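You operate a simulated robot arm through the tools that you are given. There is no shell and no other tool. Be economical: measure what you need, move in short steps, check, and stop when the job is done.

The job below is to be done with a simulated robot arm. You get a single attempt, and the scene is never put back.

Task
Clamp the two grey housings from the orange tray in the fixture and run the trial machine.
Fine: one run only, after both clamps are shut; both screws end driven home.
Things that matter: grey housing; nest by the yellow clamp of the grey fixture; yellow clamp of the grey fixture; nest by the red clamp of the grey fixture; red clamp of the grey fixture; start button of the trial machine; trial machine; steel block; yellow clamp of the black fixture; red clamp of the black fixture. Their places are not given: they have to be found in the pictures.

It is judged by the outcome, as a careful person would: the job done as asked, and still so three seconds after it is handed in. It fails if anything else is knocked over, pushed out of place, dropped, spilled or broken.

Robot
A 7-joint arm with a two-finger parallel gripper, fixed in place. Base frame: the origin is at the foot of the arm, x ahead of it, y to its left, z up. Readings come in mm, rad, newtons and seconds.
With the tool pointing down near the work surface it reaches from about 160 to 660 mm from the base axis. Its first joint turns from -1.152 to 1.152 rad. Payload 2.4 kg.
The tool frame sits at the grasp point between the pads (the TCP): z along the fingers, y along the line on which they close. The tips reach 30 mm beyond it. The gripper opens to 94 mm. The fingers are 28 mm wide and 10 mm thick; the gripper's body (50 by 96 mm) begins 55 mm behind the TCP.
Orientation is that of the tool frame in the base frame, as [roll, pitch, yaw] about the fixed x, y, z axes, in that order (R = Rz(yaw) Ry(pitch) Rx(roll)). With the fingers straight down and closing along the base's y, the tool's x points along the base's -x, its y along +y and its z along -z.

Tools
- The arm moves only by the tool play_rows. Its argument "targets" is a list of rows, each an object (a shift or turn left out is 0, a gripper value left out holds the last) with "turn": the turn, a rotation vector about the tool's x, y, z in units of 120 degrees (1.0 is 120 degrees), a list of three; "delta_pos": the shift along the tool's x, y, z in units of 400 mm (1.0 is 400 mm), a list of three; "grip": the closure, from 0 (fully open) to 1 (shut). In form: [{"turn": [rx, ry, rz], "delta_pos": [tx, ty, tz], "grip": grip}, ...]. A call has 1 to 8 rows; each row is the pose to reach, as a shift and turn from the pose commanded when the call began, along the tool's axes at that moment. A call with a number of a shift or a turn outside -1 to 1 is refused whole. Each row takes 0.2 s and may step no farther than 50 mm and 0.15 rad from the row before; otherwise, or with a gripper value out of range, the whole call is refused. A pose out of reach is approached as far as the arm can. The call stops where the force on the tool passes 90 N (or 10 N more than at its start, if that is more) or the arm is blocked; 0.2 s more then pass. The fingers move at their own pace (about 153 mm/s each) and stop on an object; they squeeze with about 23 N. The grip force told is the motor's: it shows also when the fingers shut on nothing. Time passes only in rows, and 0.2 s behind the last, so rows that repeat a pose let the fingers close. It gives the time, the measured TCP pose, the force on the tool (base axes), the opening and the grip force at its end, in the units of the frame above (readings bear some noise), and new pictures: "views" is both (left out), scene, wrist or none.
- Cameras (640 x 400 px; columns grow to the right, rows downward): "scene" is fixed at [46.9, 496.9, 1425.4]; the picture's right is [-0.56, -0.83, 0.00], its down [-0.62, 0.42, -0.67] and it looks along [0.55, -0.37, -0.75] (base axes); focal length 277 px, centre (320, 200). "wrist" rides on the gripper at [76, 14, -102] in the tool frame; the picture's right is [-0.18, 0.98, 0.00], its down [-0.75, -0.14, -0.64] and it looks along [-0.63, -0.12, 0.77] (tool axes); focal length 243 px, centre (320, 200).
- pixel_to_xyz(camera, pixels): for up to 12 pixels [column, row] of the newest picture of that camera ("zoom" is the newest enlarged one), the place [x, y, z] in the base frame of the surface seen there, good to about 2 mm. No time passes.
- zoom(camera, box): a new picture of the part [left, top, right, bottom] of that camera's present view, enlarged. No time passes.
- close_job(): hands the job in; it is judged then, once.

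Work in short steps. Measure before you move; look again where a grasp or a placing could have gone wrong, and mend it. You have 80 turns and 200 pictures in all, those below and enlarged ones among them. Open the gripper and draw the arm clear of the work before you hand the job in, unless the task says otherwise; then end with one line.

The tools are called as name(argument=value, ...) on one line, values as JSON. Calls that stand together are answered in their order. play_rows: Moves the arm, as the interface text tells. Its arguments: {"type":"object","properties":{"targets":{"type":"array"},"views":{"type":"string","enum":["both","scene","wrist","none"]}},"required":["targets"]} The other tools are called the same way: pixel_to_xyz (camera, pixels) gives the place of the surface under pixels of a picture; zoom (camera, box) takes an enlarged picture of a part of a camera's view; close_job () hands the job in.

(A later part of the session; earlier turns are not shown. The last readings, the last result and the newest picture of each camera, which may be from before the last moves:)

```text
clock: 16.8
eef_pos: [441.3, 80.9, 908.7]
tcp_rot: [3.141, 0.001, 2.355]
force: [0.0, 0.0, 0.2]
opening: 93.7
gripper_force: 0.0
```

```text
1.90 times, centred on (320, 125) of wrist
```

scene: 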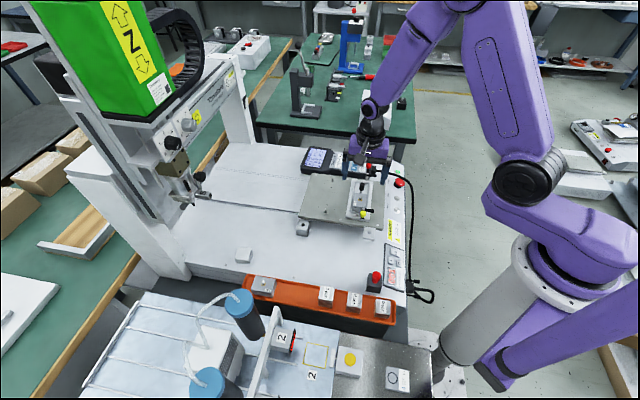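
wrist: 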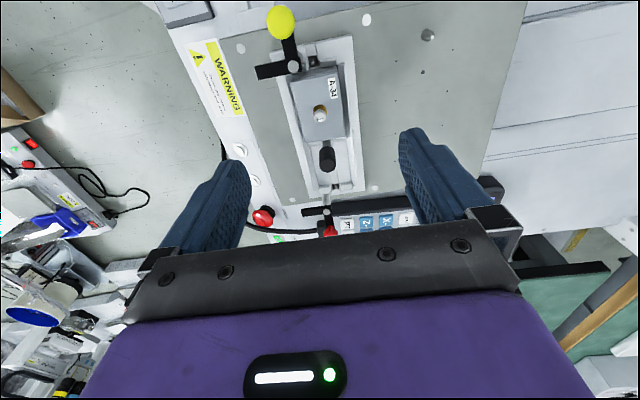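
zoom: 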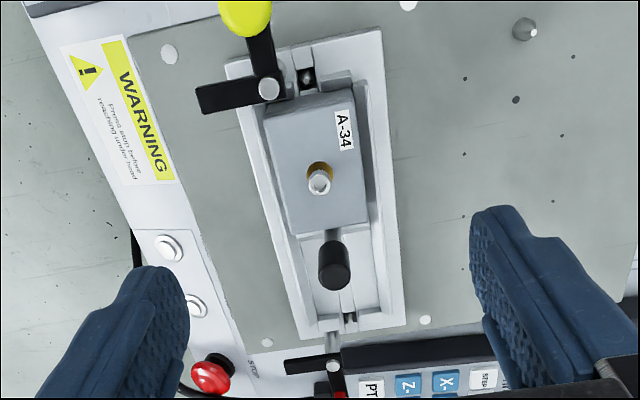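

A‑34 sits squarely in the yellow nest. I'll move 65 mm along the fixture axis to view the red nest clearly.

play_rows(targets=[{"delta_pos": [-0.08, 0, 0]}, {"delta_pos": [-0.1625, 0, 0]}, {"delta_pos": [-0.1625, 0, 0]}], views="wrist")

zoom(camera="wrist", box=[270, 50, 390, 170])

```text
clock: 17.6
eef_pos: [487.7, 35.7, 908.5]
tcp_rot: [3.141, 0.0, 2.356]
force: [-0.1, 0.2, 0.6]
opening: 93.8
gripper_force: 0.0
```

wrist: 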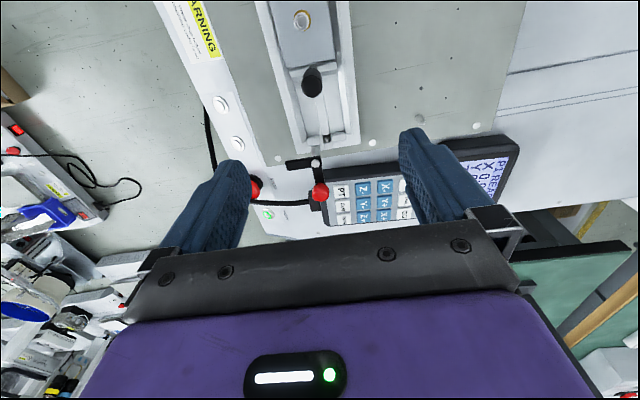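

```text
3.33 times, centred on (330, 110) of wrist
```

zoom: 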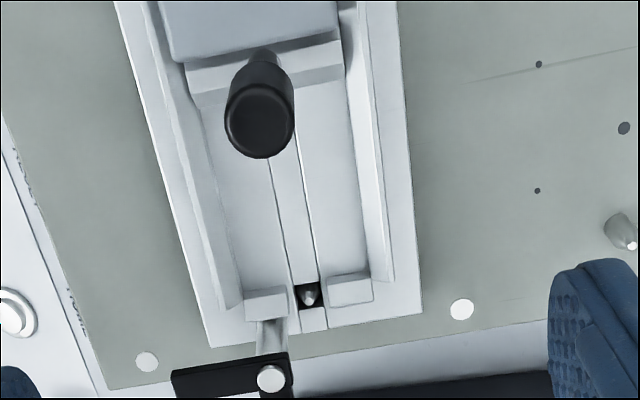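

Red nest visible. I'll measure its walls, the crossbar face, the end stops, the red clamp lever, and the START button.

pixel_to_xyz(camera="zoom", pixels=[[195, 108], [220, 107], [345, 87], [348, 120], [365, 200], [368, 270], [243, 290], [285, 285], [325, 278], [215, 160], [230, 230], [372, 272]])

pixel_to_xyz(camera="wrist", pixels=[[315, 163], [290, 163], [320, 192], [318, 178], [267, 214], [300, 164], [308, 68], [330, 35]])

zoom(camera="wrist", box=[240, 140, 360, 240])

```text
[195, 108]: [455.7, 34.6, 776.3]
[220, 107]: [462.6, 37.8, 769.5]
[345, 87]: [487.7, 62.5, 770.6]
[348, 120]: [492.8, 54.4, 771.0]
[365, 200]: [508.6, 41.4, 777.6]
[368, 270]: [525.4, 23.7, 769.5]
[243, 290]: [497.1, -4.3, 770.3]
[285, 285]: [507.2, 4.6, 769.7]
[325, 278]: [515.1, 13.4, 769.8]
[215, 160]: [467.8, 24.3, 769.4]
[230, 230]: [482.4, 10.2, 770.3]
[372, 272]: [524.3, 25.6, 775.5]
```

```text
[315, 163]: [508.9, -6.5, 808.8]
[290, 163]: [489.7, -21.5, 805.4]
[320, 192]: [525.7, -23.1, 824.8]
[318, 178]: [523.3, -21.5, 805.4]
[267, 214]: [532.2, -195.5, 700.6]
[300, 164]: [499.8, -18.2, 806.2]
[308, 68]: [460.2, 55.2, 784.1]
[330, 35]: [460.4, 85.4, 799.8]
```

```text
4.00 times, centred on (300, 190) of wrist
```

zoom: 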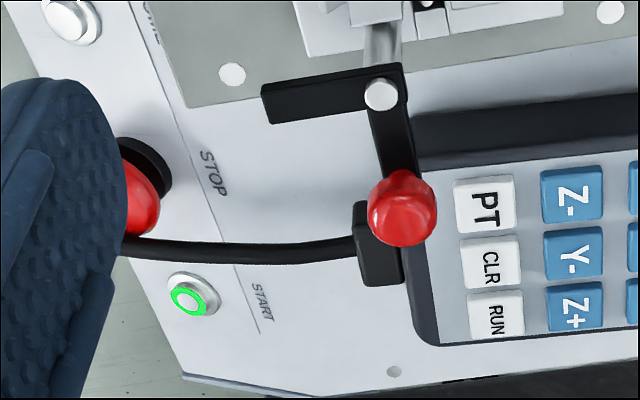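

The red nest centre is (492.3,28.6). START is at about (532,−195,700), red pivot (509,−7), and red ball (525,−23,825). Next I'll go back for A‑52, turning +90° on the way.

play_rows(targets=[{"delta_pos": [0.0744, 0.0418, 0], "turn": [0, 0, -0.0625]}, {"delta_pos": [0.1488, 0.0837, 0], "turn": [0, 0, -0.125]}, {"delta_pos": [0.2233, 0.1255, 0], "turn": [0, 0, -0.1875]}, {"delta_pos": [0.2977, 0.1673, 0], "turn": [0, 0, -0.25]}, {"delta_pos": [0.372, 0.2092, 0], "turn": [0, 0, -0.3125]}, {"delta_pos": [0.4465, 0.251, 0], "turn": [0, 0, -0.375]}, {"delta_pos": [0.521, 0.2928, 0], "turn": [0, 0, -0.4375]}, {"delta_pos": [0.5953, 0.3347, 0], "turn": [0, 0, -0.5]}], views="none")

```text
clock: 19.4
eef_pos: [410.6, 299.8, 907.7]
tcp_rot: [3.141, 0.0, -2.879]
force: [0.6, 0.7, 0.2]
opening: 93.7
gripper_force: 0.0
```

Next I finish the approach: above A‑52 at z≈850, turned to +45°.

play_rows(targets=[{"delta_pos": [0.003, 0.085, 0.036], "turn": [0, 0, -0.0625]}, {"delta_pos": [0.006, 0.17, 0.0725], "turn": [0, 0, -0.125]}, {"delta_pos": [0.009, 0.254, 0.11], "turn": [0, 0, -0.1875]}, {"delta_pos": [0.0124, 0.3388, 0.145], "turn": [0, 0, -0.25]}, {"delta_pos": [0.0124, 0.3388, 0.145], "turn": [0, 0, -0.25]}])

zoom(camera="wrist", box=[250, 40, 400, 190])

```text
clock: 20.6
eef_pos: [368.3, 429.8, 852.3]
tcp_rot: [-3.141, 0.001, -2.355]
force: [0.2, 0.6, 0.0]
opening: 94.1
gripper_force: 0.1
```

scene: 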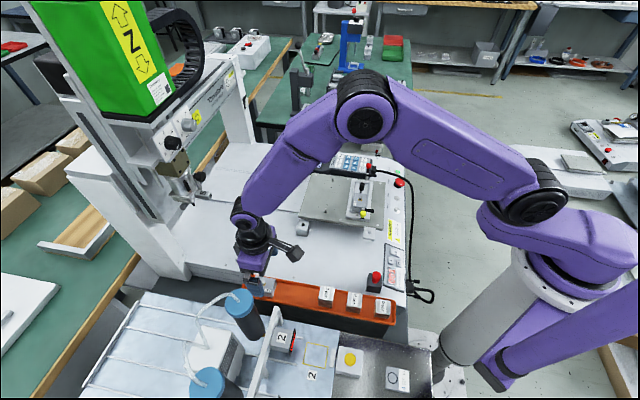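
wrist: 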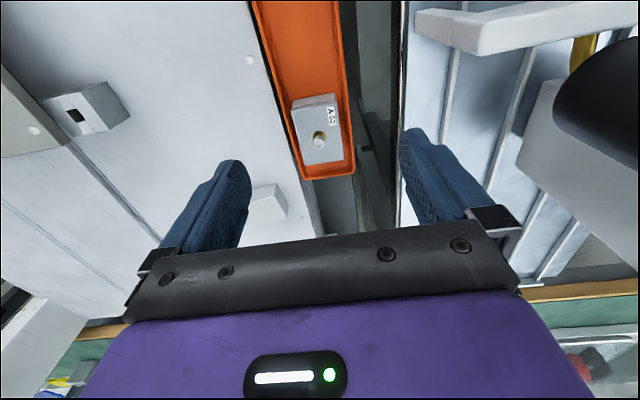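

```text
2.67 times, centred on (325, 115) of wrist
```

zoom: 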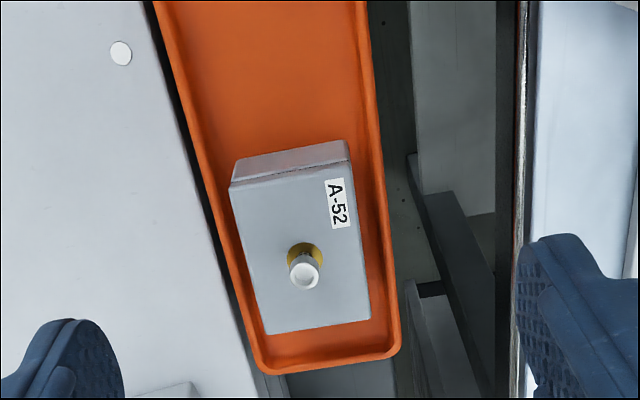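

A‑52 is clear in view; I'll measure its corners.

pixel_to_xyz(camera="zoom", pixels=[[233, 188], [348, 166], [368, 318], [268, 331], [250, 258], [358, 240], [290, 177], [318, 325], [304, 250]])

```text
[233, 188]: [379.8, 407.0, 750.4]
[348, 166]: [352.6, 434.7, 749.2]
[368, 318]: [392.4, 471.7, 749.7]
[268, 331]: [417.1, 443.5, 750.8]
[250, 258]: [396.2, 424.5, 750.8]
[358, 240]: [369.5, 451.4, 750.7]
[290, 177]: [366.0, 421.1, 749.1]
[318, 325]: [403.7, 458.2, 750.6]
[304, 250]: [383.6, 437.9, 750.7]
```

The centre is (385.2,439.4). I'll move over it, descend partway, and recheck the readings.

play_rows(targets=[{"delta_pos": [-0.0435, -0.0032, 0.05]}, {"delta_pos": [-0.0435, -0.0032, 0.1]}, {"delta_pos": [-0.0435, -0.0032, 0.1]}], views="wrist")

```text
clock: 21.4
eef_pos: [384.9, 441.2, 812.2]
tcp_rot: [-3.14, 0.001, -2.355]
force: [-1.2, 0.1, 0.3]
opening: 94.1
gripper_force: 0.1
```

wrist: 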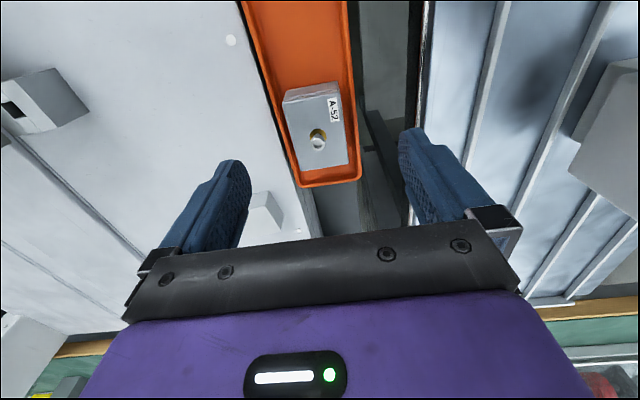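

On target. I'll descend to TCP z≈765 and close.

play_rows(targets=[{"delta_pos": [0, 0, 0.06]}, {"delta_pos": [0, 0, 0.113]}, {"delta_pos": [0, 0, 0.113]}, {"delta_pos": [0, 0, 0.113], "grip": 1}, {"delta_pos": [0, 0, 0.113], "grip": 1}, {"delta_pos": [0, 0, 0.113], "grip": 1}], views="wrist")

```text
clock: 22.8
eef_pos: [385.4, 441.1, 768.5]
tcp_rot: [3.14, -0.001, -2.355]
force: [-0.7, -0.6, -0.4]
opening: 39.1
gripper_force: 23.4
```

wrist: 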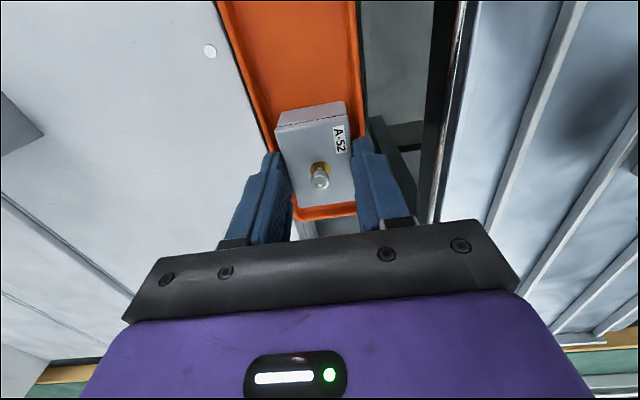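

Gripped at 39.1 mm opening. I'll lift and begin the transfer to the red nest.

play_rows(targets=[{"delta_pos": [0, 0, -0.11], "grip": 1}, {"delta_pos": [0, 0, -0.23]}, {"delta_pos": [0, 0, -0.35]}, {"delta_pos": [0.0448, -0.0763, -0.35], "turn": [0, 0, 0.0625]}, {"delta_pos": [0.0896, -0.1526, -0.35], "turn": [0, 0, 0.125]}, {"delta_pos": [0.1344, -0.2289, -0.35], "turn": [0, 0, 0.1875]}, {"delta_pos": [0.1792, -0.3052, -0.35], "turn": [0, 0, 0.25]}, {"delta_pos": [0.224, -0.3815, -0.35], "turn": [0, 0, 0.3125]}], views="wrist")

```text
clock: 24.6
eef_pos: [430.1, 267.8, 905.6]
tcp_rot: [-3.141, -0.001, -3.012]
force: [-0.9, -0.1, -1.0]
opening: 39.2
gripper_force: 23.1
```

wrist: 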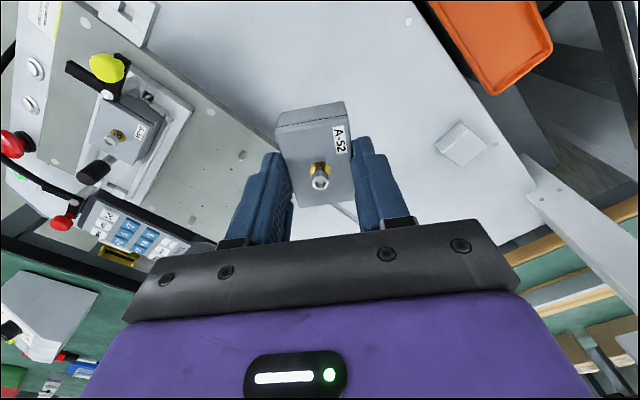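

On track. I'll finish the transfer above the red nest.

play_rows(targets=[{"delta_pos": [-0.011, -0.0877, 0], "turn": [0, 0, 0.0625]}, {"delta_pos": [-0.022, -0.1754, 0], "turn": [0, 0, 0.125]}, {"delta_pos": [-0.033, -0.2631, 0], "turn": [0, 0, 0.1875]}, {"delta_pos": [-0.044, -0.3509, 0], "turn": [0, 0, 0.25]}, {"delta_pos": [-0.055, -0.4386, 0], "turn": [0, 0, 0.3125]}, {"delta_pos": [-0.066, -0.5263, 0], "turn": [0, 0, 0.375]}, {"delta_pos": [-0.077, -0.614, 0], "turn": [0, 0, 0.4375]}, {"delta_pos": [-0.077, -0.614, 0], "turn": [0, 0, 0.4375]}], views="wrist")

zoom(camera="wrist", box=[240, 50, 400, 230])

```text
clock: 26.4
eef_pos: [492.5, 28.8, 905.2]
tcp_rot: [3.141, 0.001, 2.356]
force: [0.3, -0.3, 0.5]
opening: 39.0
gripper_force: 23.0
```

wrist: 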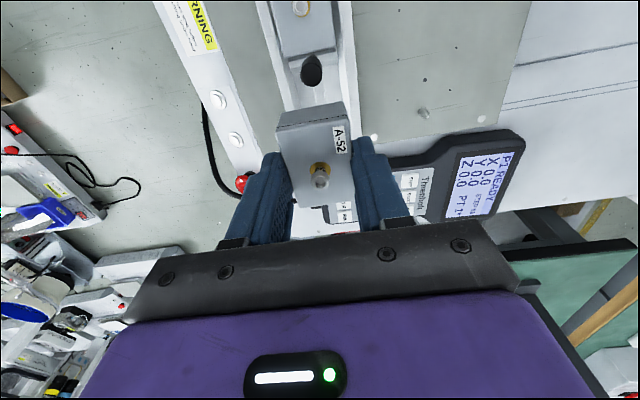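

```text
2.22 times, centred on (320, 140) of wrist
```

zoom: 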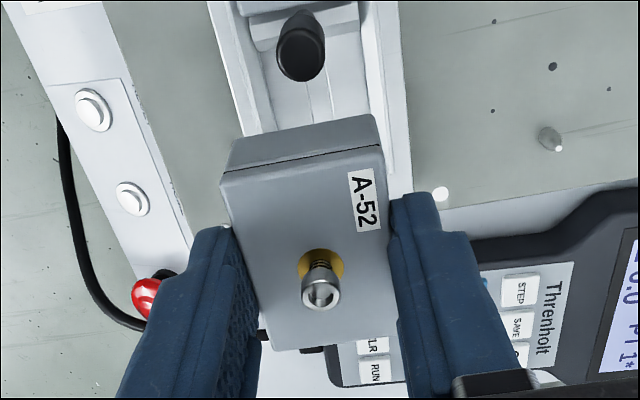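

I'll measure the housing's ends and the crossbar relative to the grip.

pixel_to_xyz(camera="zoom", pixels=[[225, 180], [285, 163], [345, 151], [378, 145], [300, 347], [350, 338], [300, 155], [360, 143], [330, 342], [320, 250]])

```text
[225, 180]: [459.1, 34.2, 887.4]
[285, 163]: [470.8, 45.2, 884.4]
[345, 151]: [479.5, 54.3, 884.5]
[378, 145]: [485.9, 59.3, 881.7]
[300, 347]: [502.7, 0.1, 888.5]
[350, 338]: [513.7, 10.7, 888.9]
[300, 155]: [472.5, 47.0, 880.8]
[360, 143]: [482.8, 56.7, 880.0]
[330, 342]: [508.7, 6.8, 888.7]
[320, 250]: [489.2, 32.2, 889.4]
```

The housing spans u −300.9 to −355.3 against the nest's −300.5 to −354.9. I'll shift 0.3 mm and descend to just above the rails.

play_rows(targets=[{"delta_pos": [0.0008, 0, 0.07]}, {"delta_pos": [0.0008, 0, 0.14]}, {"delta_pos": [0.0008, 0, 0.185]}, {"delta_pos": [0.0008, 0, 0.185]}])

zoom(camera="wrist", box=[240, 50, 400, 230])

zoom(camera="scene", box=[335, 145, 405, 215])

```text
clock: 27.4
eef_pos: [490.9, 28.5, 832.2]
tcp_rot: [-3.141, -0.001, 2.357]
force: [0.1, 0.0, -1.1]
opening: 38.8
gripper_force: 22.8
```

scene: 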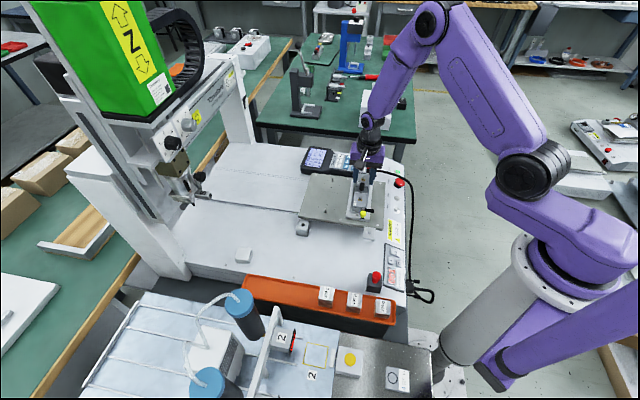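
wrist: 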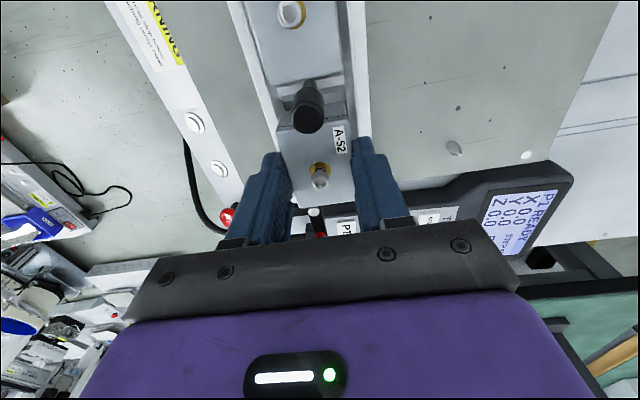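

```text
2.22 times, centred on (320, 140) of wrist
```

zoom: 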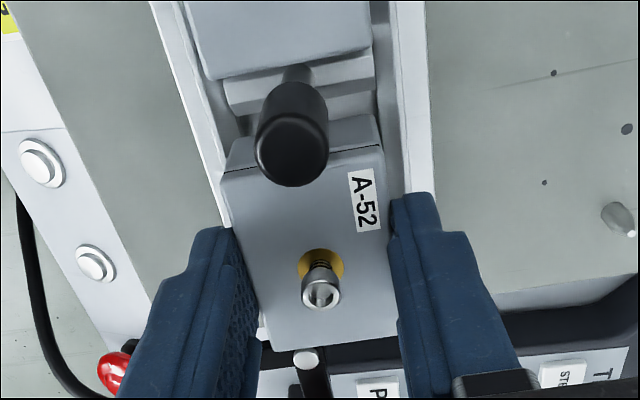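

```text
5.71 times, centred on (370, 180) of scene
```

zoom: 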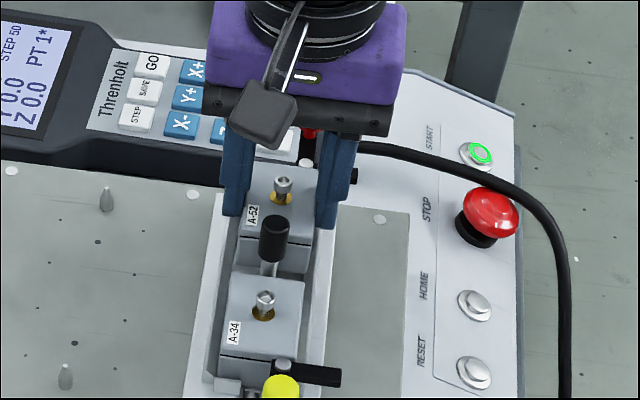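

Looks aligned. I'll descend in 3 mm steps.

play_rows(targets=[{"delta_pos": [0, 0, 0.0075]}, {"delta_pos": [0, 0, 0.015]}, {"delta_pos": [0, 0, 0.0225]}, {"delta_pos": [0, 0, 0.03]}, {"delta_pos": [0, 0, 0.033]}])

zoom(camera="wrist", box=[240, 50, 400, 230])

pixel_to_xyz(camera="wrist", pixels=[[305, 165], [340, 165], [335, 180], [300, 150], [295, 20]])

```text
clock: 28.6
eef_pos: [491.0, 32.3, 817.6]
tcp_rot: [-3.141, -0.003, 2.358]
force: [-5.0, 6.4, 1.9]
opening: 38.8
gripper_force: 23.4
```

scene: 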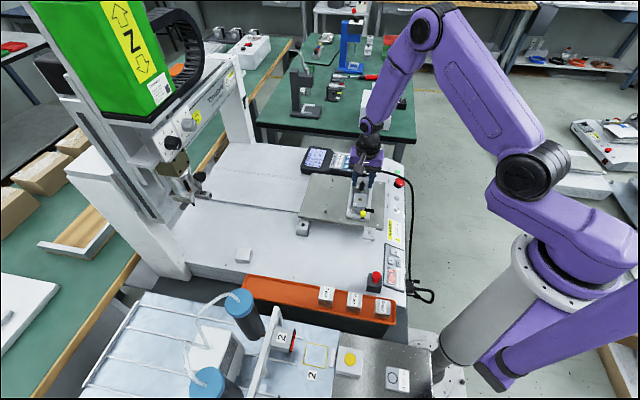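
wrist: 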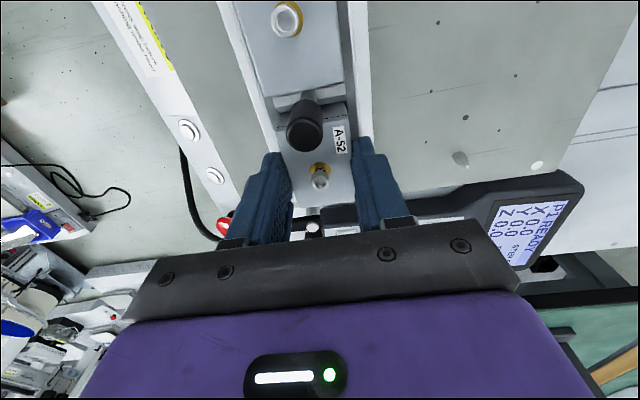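

```text
2.22 times, centred on (320, 140) of wrist
```

zoom: 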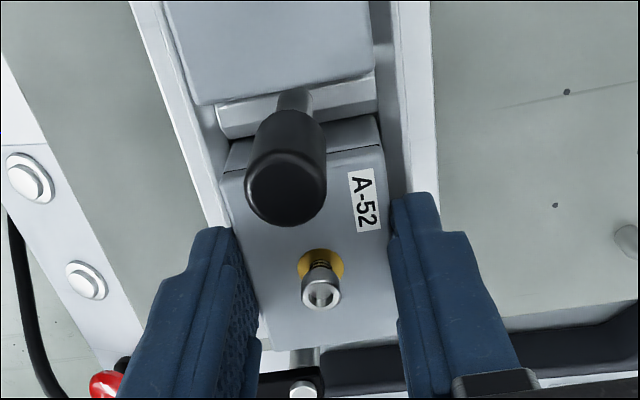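

```text
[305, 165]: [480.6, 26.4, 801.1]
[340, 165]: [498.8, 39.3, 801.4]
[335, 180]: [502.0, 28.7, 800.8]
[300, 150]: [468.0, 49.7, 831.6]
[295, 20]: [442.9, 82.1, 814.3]
```

The top is at 801 with slight side contact from the red-end stop. I'll nudge 0.4 mm toward yellow and press the last millimetre.

play_rows(targets=[{"delta_pos": [0.001, 0, 0.0]}, {"delta_pos": [0.001, 0, 0.002]}, {"delta_pos": [0.001, 0, 0.004]}, {"delta_pos": [0.001, 0, 0.004]}], views="none")

pixel_to_xyz(camera="wrist", pixels=[[300, 50], [265, 55], [330, 50], [285, 70]])

```text
clock: 29.6
eef_pos: [491.1, 31.1, 816.4]
tcp_rot: [3.141, 0.001, 2.355]
force: [-10.8, 8.8, 13.7]
opening: 39.3
gripper_force: 23.4
```

```text
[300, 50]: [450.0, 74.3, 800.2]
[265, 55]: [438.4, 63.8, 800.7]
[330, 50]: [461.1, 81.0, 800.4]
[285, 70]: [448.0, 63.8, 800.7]
```

Both tops are at about 800.5 and floor contact is felt at 13.7 N. I'll release and lift.

play_rows(targets=[{"delta_pos": [0, 0, -0.003], "grip": 1}, {"delta_pos": [0, 0, -0.003], "grip": 0.35}, {"delta_pos": [0, 0, -0.003], "grip": 0.35}, {"delta_pos": [0, 0, -0.06]}, {"delta_pos": [0, 0, -0.15]}, {"delta_pos": [0, 0, -0.24], "grip": 0}, {"delta_pos": [0.1, 0, -0.24]}, {"delta_pos": [0.1, 0, -0.24]}])

zoom(camera="wrist", box=[230, 30, 410, 230])

```text
clock: 31.4
eef_pos: [462.4, 58.1, 912.0]
tcp_rot: [3.141, 0.0, 2.356]
force: [0.3, -0.9, -0.2]
opening: 94.1
gripper_force: 0.0
```

scene: 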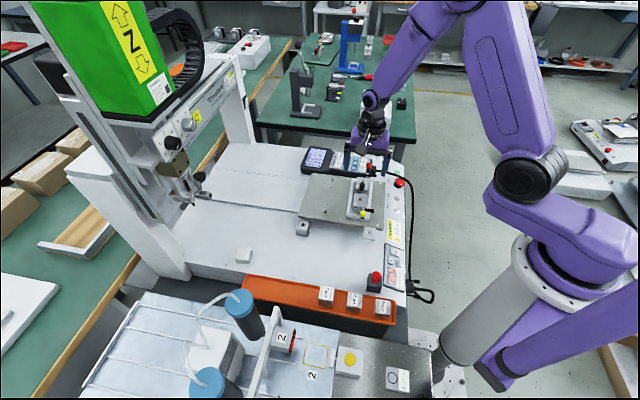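
wrist: 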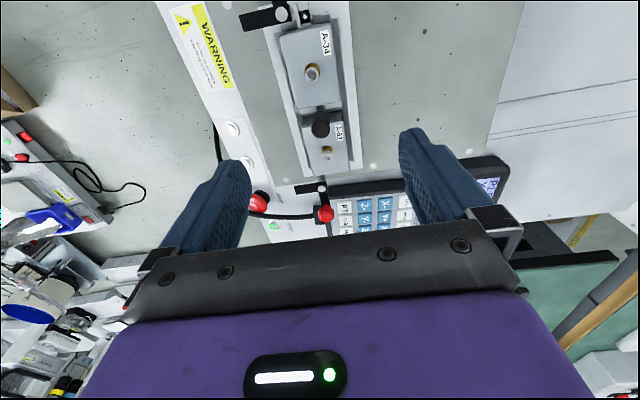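

```text
2.00 times, centred on (320, 130) of wrist
```

zoom: 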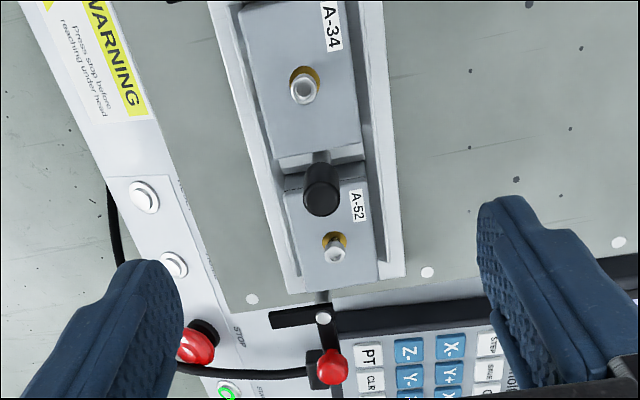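

Both housings are seated. For the clamps, I'll grip each ball and swing it 90° about its pivot. First I'll move above the yellow ball and measure it.

play_rows(targets=[{"delta_pos": [0.1, -0.012, 0]}, {"delta_pos": [0.2, -0.024, 0.02]}, {"delta_pos": [0.26, -0.0317, 0.06]}, {"delta_pos": [0.26, -0.0317, 0.06]}])

zoom(camera="wrist", box=[240, 60, 400, 200])

zoom(camera="scene", box=[345, 180, 395, 230])

```text
clock: 32.4
eef_pos: [380.5, 121.4, 888.3]
tcp_rot: [3.141, -0.001, 2.356]
force: [0.0, 0.8, -0.5]
opening: 94.0
gripper_force: 0.0
```

scene: 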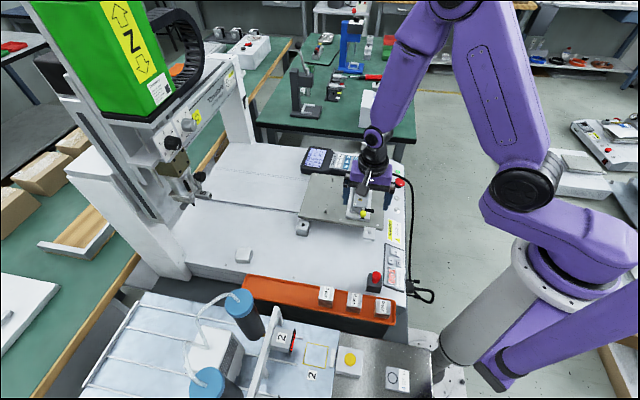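
wrist: 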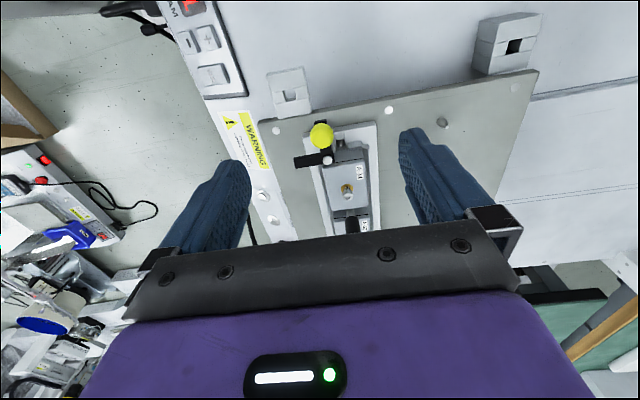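

```text
2.86 times, centred on (320, 130) of wrist
```

zoom: 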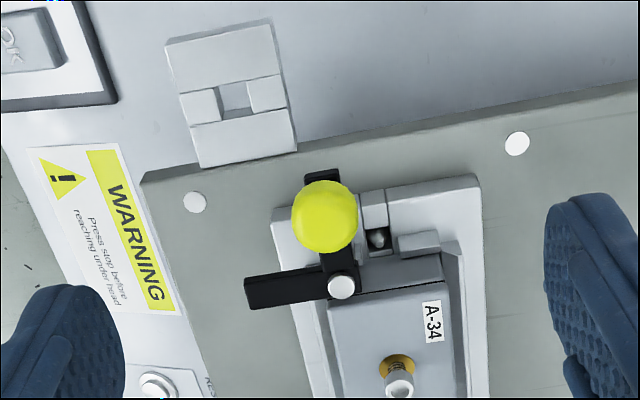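

```text
8.00 times, centred on (370, 205) of scene
```

zoom: 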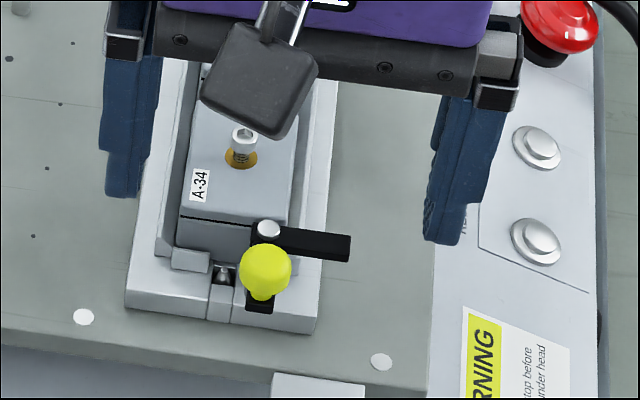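

The ball sits on a stem above the bar. I'll measure the ball's extents, the bar end and the pivot.

pixel_to_xyz(camera="zoom", pixels=[[265, 268], [240, 268], [288, 268], [266, 247], [262, 300], [268, 228], [340, 250], [280, 235], [250, 305]])

pixel_to_xyz(camera="wrist", pixels=[[321, 135], [313, 135], [330, 135], [321, 126], [321, 144], [320, 122], [327, 159], [327, 148], [300, 162], [322, 121]])

```text
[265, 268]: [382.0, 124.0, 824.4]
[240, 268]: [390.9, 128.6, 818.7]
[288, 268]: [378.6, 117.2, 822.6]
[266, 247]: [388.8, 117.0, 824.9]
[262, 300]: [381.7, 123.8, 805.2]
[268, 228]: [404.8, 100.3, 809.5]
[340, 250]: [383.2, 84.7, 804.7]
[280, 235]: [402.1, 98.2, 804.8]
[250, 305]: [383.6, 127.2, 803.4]
```

```text
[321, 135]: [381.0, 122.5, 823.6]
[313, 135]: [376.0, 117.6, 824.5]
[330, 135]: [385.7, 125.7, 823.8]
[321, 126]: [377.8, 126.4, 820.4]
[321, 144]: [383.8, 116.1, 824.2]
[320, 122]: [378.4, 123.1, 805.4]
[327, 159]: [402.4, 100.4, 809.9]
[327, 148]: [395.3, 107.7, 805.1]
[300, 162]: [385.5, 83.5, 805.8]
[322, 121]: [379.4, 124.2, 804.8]
```

The ball centre is about (382.5,121), z 808–825, at radius ~29 from the pivot (403,100.3). I'll descend with tips at about 808 and close on the ball.

play_rows(targets=[{"delta_pos": [-0.004, 0.001, 0.06]}, {"delta_pos": [-0.004, 0.001, 0.125]}, {"delta_pos": [-0.004, 0.001, 0.125], "grip": 0.5}, {"delta_pos": [-0.004, 0.001, 0.125], "grip": 0.8}, {"delta_pos": [-0.004, 0.001, 0.125], "grip": 1}, {"delta_pos": [-0.004, 0.001, 0.125], "grip": 1}])

zoom(camera="scene", box=[345, 180, 395, 230])

```text
clock: 33.8
eef_pos: [381.5, 120.1, 837.2]
tcp_rot: [-3.141, 0.0, 2.355]
force: [1.5, -0.3, 0.0]
opening: 16.8
gripper_force: 22.7
```

scene: 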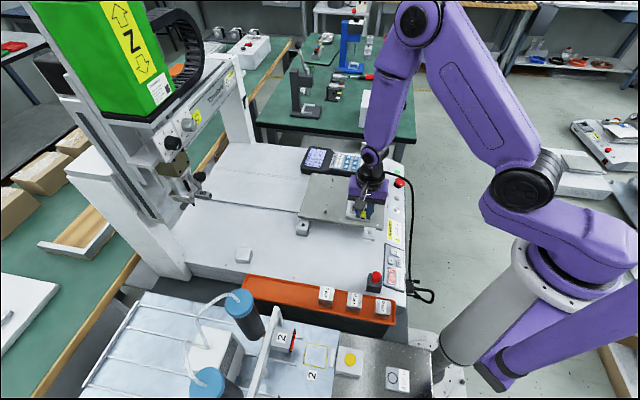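
wrist: 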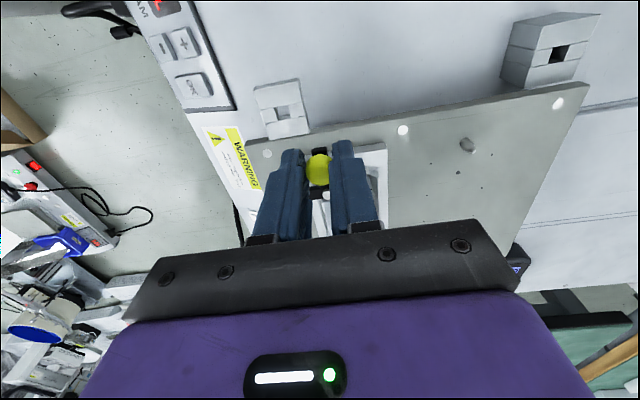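

```text
8.00 times, centred on (370, 205) of scene
```

zoom: 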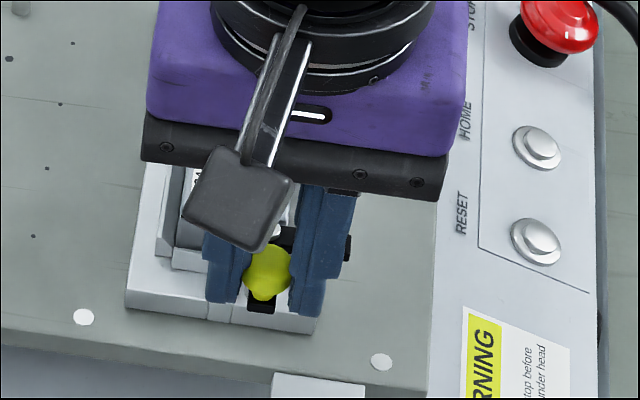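

Gripped (16.8 mm). I'll swing the lever 45° CCW about the pivot, turning the tool along.

play_rows(targets=[{"delta_pos": [-0.0006, -0.0095, 0], "turn": [0, 0, -0.0625], "grip": 1}, {"delta_pos": [-0.0025, -0.0188, 0], "turn": [0, 0, -0.125]}, {"delta_pos": [-0.0055, -0.0277, 0], "turn": [0, 0, -0.1875]}, {"delta_pos": [-0.0097, -0.0363, 0], "turn": [0, 0, -0.25]}, {"delta_pos": [-0.015, -0.0441, 0], "turn": [0, 0, -0.3125]}, {"delta_pos": [-0.0212, -0.0513, 0], "turn": [0, 0, -0.375]}])

zoom(camera="wrist", box=[240, 120, 400, 240])

zoom(camera="scene", box=[345, 180, 395, 230])

```text
clock: 35.2
eef_pos: [374.0, 102.0, 838.2]
tcp_rot: [-3.141, 0.0, 3.139]
force: [-0.3, -3.7, -0.6]
opening: 17.3
gripper_force: 23.2
```

scene: 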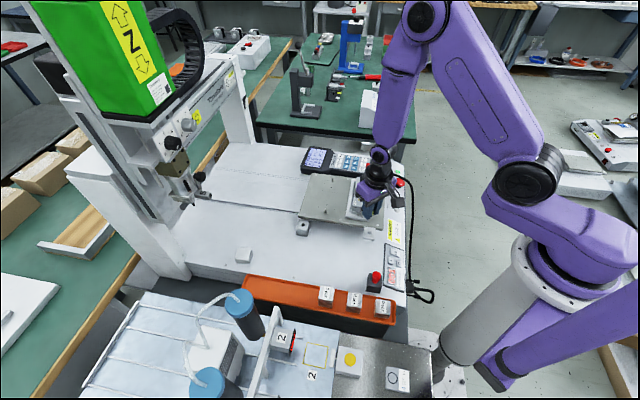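
wrist: 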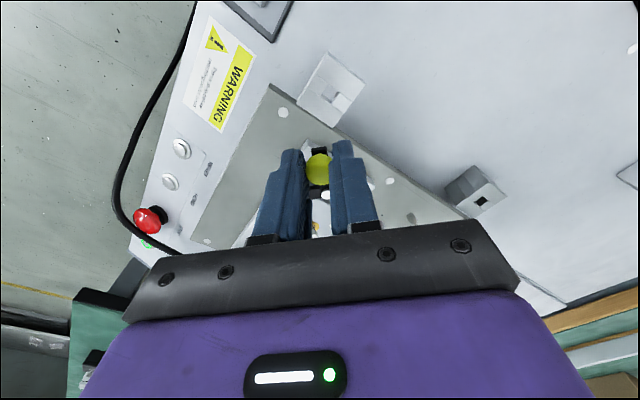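

```text
3.33 times, centred on (320, 180) of wrist
```

zoom: 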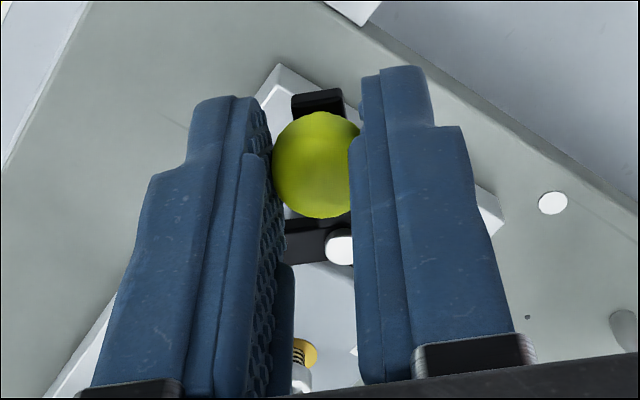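

```text
8.00 times, centred on (370, 205) of scene
```

zoom: 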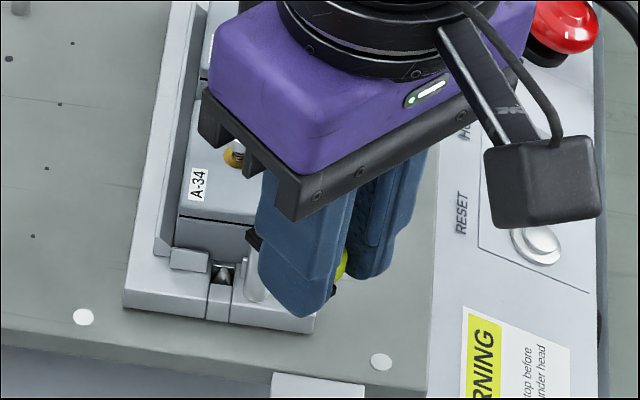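

The lever follows the ball with low force. I'll swing the remaining 45°.

play_rows(targets=[{"delta_pos": [-0.0006, -0.0095, 0], "turn": [0, 0, -0.0625], "grip": 1}, {"delta_pos": [-0.0025, -0.0188, 0], "turn": [0, 0, -0.125]}, {"delta_pos": [-0.0055, -0.0277, 0], "turn": [0, 0, -0.1875]}, {"delta_pos": [-0.0097, -0.0363, 0], "turn": [0, 0, -0.25]}, {"delta_pos": [-0.015, -0.0441, 0], "turn": [0, 0, -0.3125]}, {"delta_pos": [-0.0212, -0.0513, 0], "turn": [0, 0, -0.375]}, {"delta_pos": [-0.0212, -0.0513, 0], "turn": [0, 0, -0.375]}])

zoom(camera="wrist", box=[240, 120, 400, 240])

zoom(camera="scene", box=[345, 180, 395, 230])

```text
clock: 36.8
eef_pos: [383.0, 80.4, 838.5]
tcp_rot: [3.141, -0.002, -2.355]
force: [-5.0, -1.2, 0.2]
opening: 17.2
gripper_force: 23.3
```

scene: 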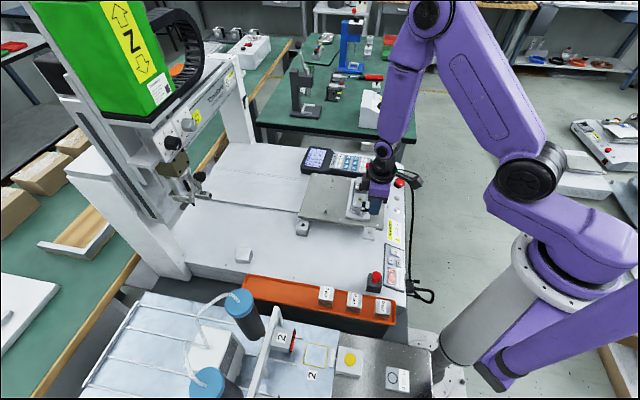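
wrist: 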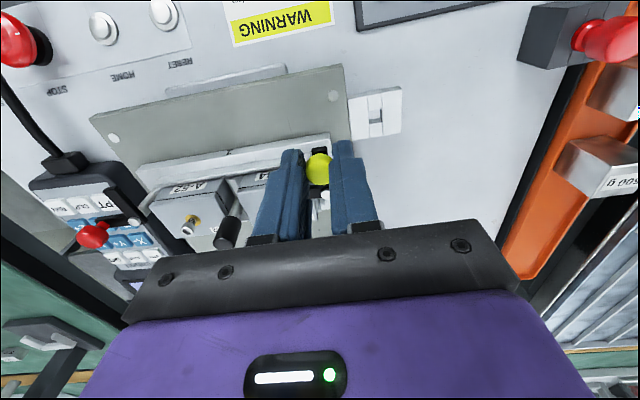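

```text
3.33 times, centred on (320, 180) of wrist
```

zoom: 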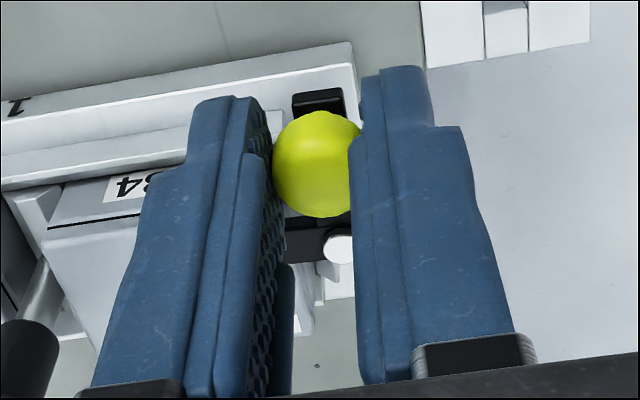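

```text
8.00 times, centred on (370, 205) of scene
```

zoom: 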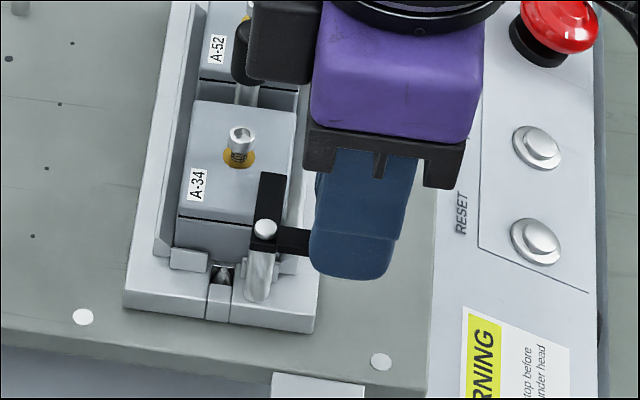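

The yellow arm now lies over A‑34. I'll push ~6° more to feel whether it's at its stop.

play_rows(targets=[{"delta_pos": [-0.0001, -0.0038, 0], "turn": [0, 0, -0.025], "grip": 1}, {"delta_pos": [-0.0004, -0.0076, 0], "turn": [0, 0, -0.05]}, {"delta_pos": [-0.0004, -0.0076, 0], "turn": [0, 0, -0.05]}], views="none")

zoom(camera="scene", box=[345, 180, 395, 230])

```text
clock: 37.6
eef_pos: [383.8, 80.8, 837.7]
tcp_rot: [-3.141, 0.0, -2.247]
force: [-13.2, 15.5, 3.2]
opening: 17.4
gripper_force: 23.1
```

```text
8.00 times, centred on (370, 205) of scene
```

zoom: 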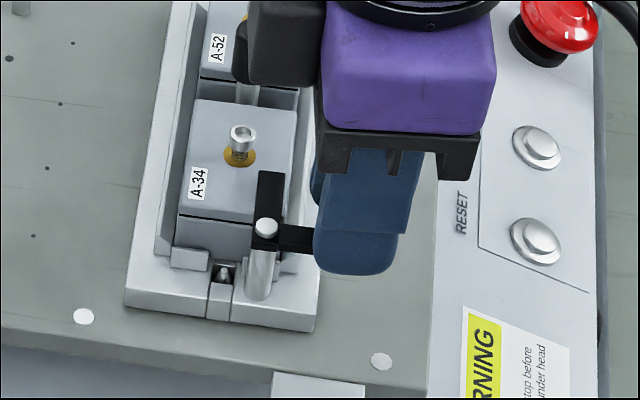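

Force rose to ~20 N with the lever not moving, so it's at its stop. I'll relax, open and rise.

play_rows(targets=[{"delta_pos": [0.0001, 0.0076, 0], "turn": [0, 0, 0.04], "grip": 1}, {"delta_pos": [0.0001, 0.0076, 0], "turn": [0, 0, 0.05], "grip": 0.5}, {"delta_pos": [0.0001, 0.0076, 0], "turn": [0, 0, 0.05], "grip": 0.5}, {"delta_pos": [0.0001, 0.0076, -0.06], "turn": [0, 0, 0.05]}, {"delta_pos": [0.0001, 0.0076, -0.16], "turn": [0, 0, 0.05]}, {"delta_pos": [0.0001, 0.0076, -0.2], "turn": [0, 0, 0.05]}])

zoom(camera="wrist", box=[150, 60, 400, 240])

zoom(camera="scene", box=[340, 155, 400, 230])

```text
clock: 39.0
eef_pos: [384.4, 80.6, 917.7]
tcp_rot: [-3.141, -0.001, -2.355]
force: [0.5, -0.4, -0.3]
opening: 46.7
gripper_force: 0.1
```

scene: 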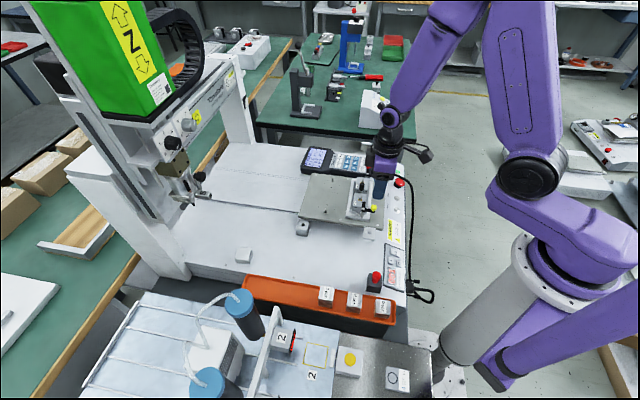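
wrist: 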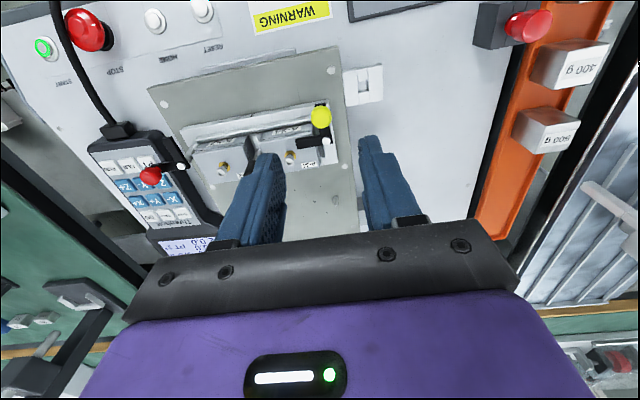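

```text
2.22 times, centred on (275, 150) of wrist
```

zoom: 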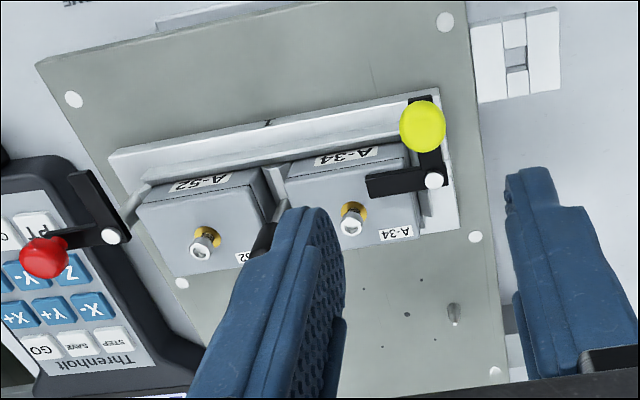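

```text
5.33 times, centred on (370, 192) of scene
```

zoom: 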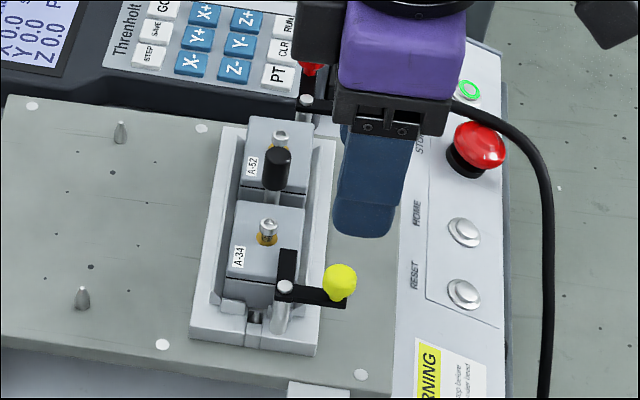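

Yellow is shut over A‑34. Now I'll go to the red clamp, turning toward yaw −30°, staying high at z≈900 or above.

play_rows(targets=[{"delta_pos": [-0.008, -0.053, 0], "turn": [0, 0, 0.0625], "grip": 0}, {"delta_pos": [-0.016, -0.105, 0], "turn": [0, 0, 0.125]}, {"delta_pos": [-0.025, -0.158, 0], "turn": [0, 0, 0.1875]}, {"delta_pos": [-0.033, -0.21, 0], "turn": [0, 0, 0.25]}, {"delta_pos": [-0.041, -0.263, 0], "turn": [0, 0, 0.3125]}, {"delta_pos": [-0.05, -0.315, 0.02], "turn": [0, 0, 0.375]}, {"delta_pos": [-0.058, -0.368, 0.04], "turn": [0, 0, 0.4375]}, {"delta_pos": [-0.066, -0.42, 0.045], "turn": [0, 0, 0.5]}], views="none")

play_rows(targets=[{"turn": [0, 0, 0.0625]}, {"turn": [0, 0, 0.125]}, {"turn": [0, 0, 0.125]}])

zoom(camera="wrist", box=[230, 40, 410, 230])

```text
clock: 40.8
eef_pos: [519.0, -19.4, 900.5]
tcp_rot: [-3.141, 0.0, 2.877]
force: [0.2, 0.8, 1.0]
opening: 94.0
gripper_force: 0.0
```

```text
clock: 41.6
eef_pos: [519.9, -19.8, 901.3]
tcp_rot: [3.139, 0.0, 2.616]
force: [0.3, 0.4, 0.5]
opening: 94.0
gripper_force: 0.0
```

scene: 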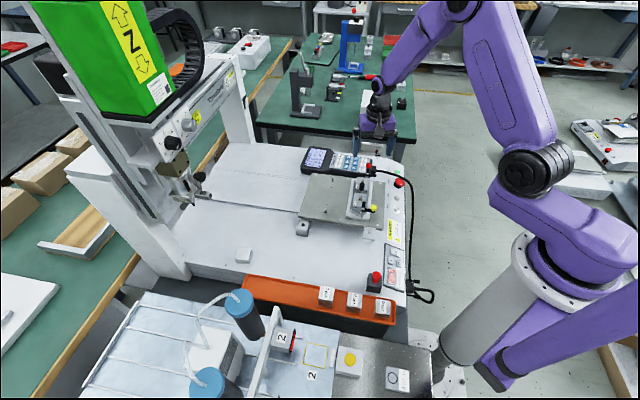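
wrist: 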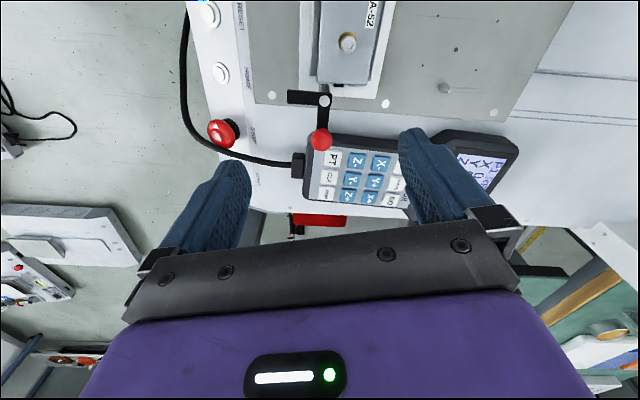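

```text
2.11 times, centred on (320, 135) of wrist
```

zoom: 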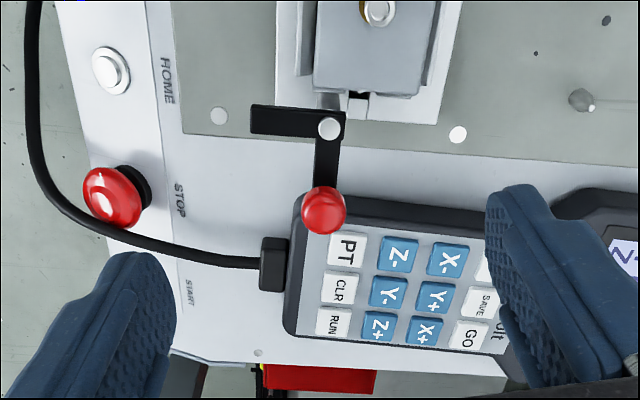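

I'll measure the red ball, pivot and bar, and the pendant height.

pixel_to_xyz(camera="zoom", pixels=[[324, 210], [308, 210], [340, 210], [324, 192], [324, 226], [329, 127], [329, 165], [262, 120], [400, 255], [275, 260], [300, 210]])

```text
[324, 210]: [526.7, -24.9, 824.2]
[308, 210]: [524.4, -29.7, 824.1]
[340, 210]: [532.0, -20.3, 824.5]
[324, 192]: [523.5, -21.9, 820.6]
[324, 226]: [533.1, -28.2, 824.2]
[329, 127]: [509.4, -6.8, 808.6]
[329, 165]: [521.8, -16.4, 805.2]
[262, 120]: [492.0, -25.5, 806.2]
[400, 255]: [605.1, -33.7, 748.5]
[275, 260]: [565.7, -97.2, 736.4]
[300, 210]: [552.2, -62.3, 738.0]
```

Ball centre (529.3,−26.8), pivot (509.3,−6.8). I'll descend to TCP z≈838 and grip it.

play_rows(targets=[{"delta_pos": [-0.0293, -0.0033, 0.05]}, {"delta_pos": [-0.0293, -0.0033, 0.11]}, {"delta_pos": [-0.0293, -0.0033, 0.156]}, {"delta_pos": [-0.0293, -0.0033, 0.156], "grip": 0.5}, {"delta_pos": [-0.0293, -0.0033, 0.156], "grip": 0.8}, {"delta_pos": [-0.0293, -0.0033, 0.156], "grip": 1}, {"delta_pos": [-0.0293, -0.0033, 0.156], "grip": 1}], views="wrist")

zoom(camera="wrist", box=[240, 100, 400, 240])

```text
clock: 43.2
eef_pos: [529.6, -27.4, 837.8]
tcp_rot: [-3.141, -0.001, 2.618]
force: [0.8, -0.3, 0.4]
opening: 16.7
gripper_force: 23.2
```

wrist: 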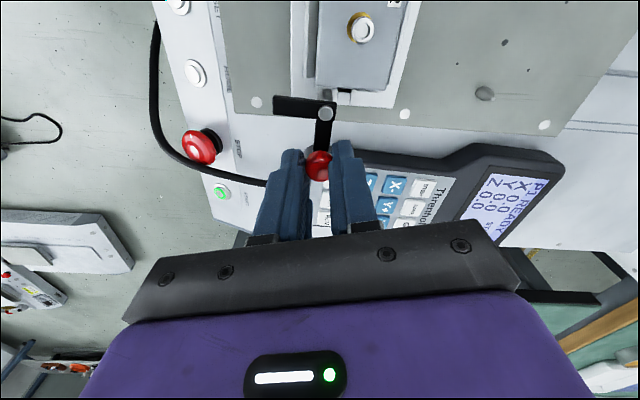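

```text
2.86 times, centred on (320, 170) of wrist
```

zoom: 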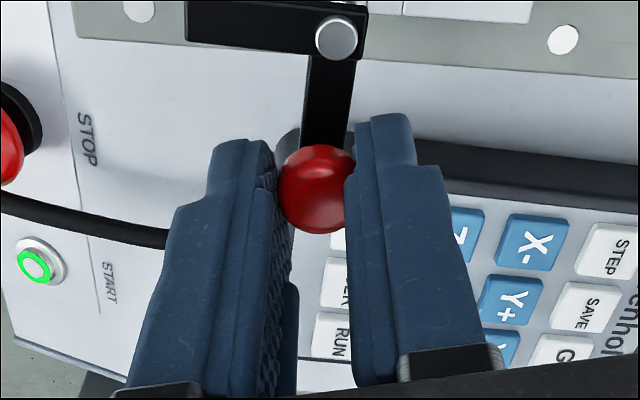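

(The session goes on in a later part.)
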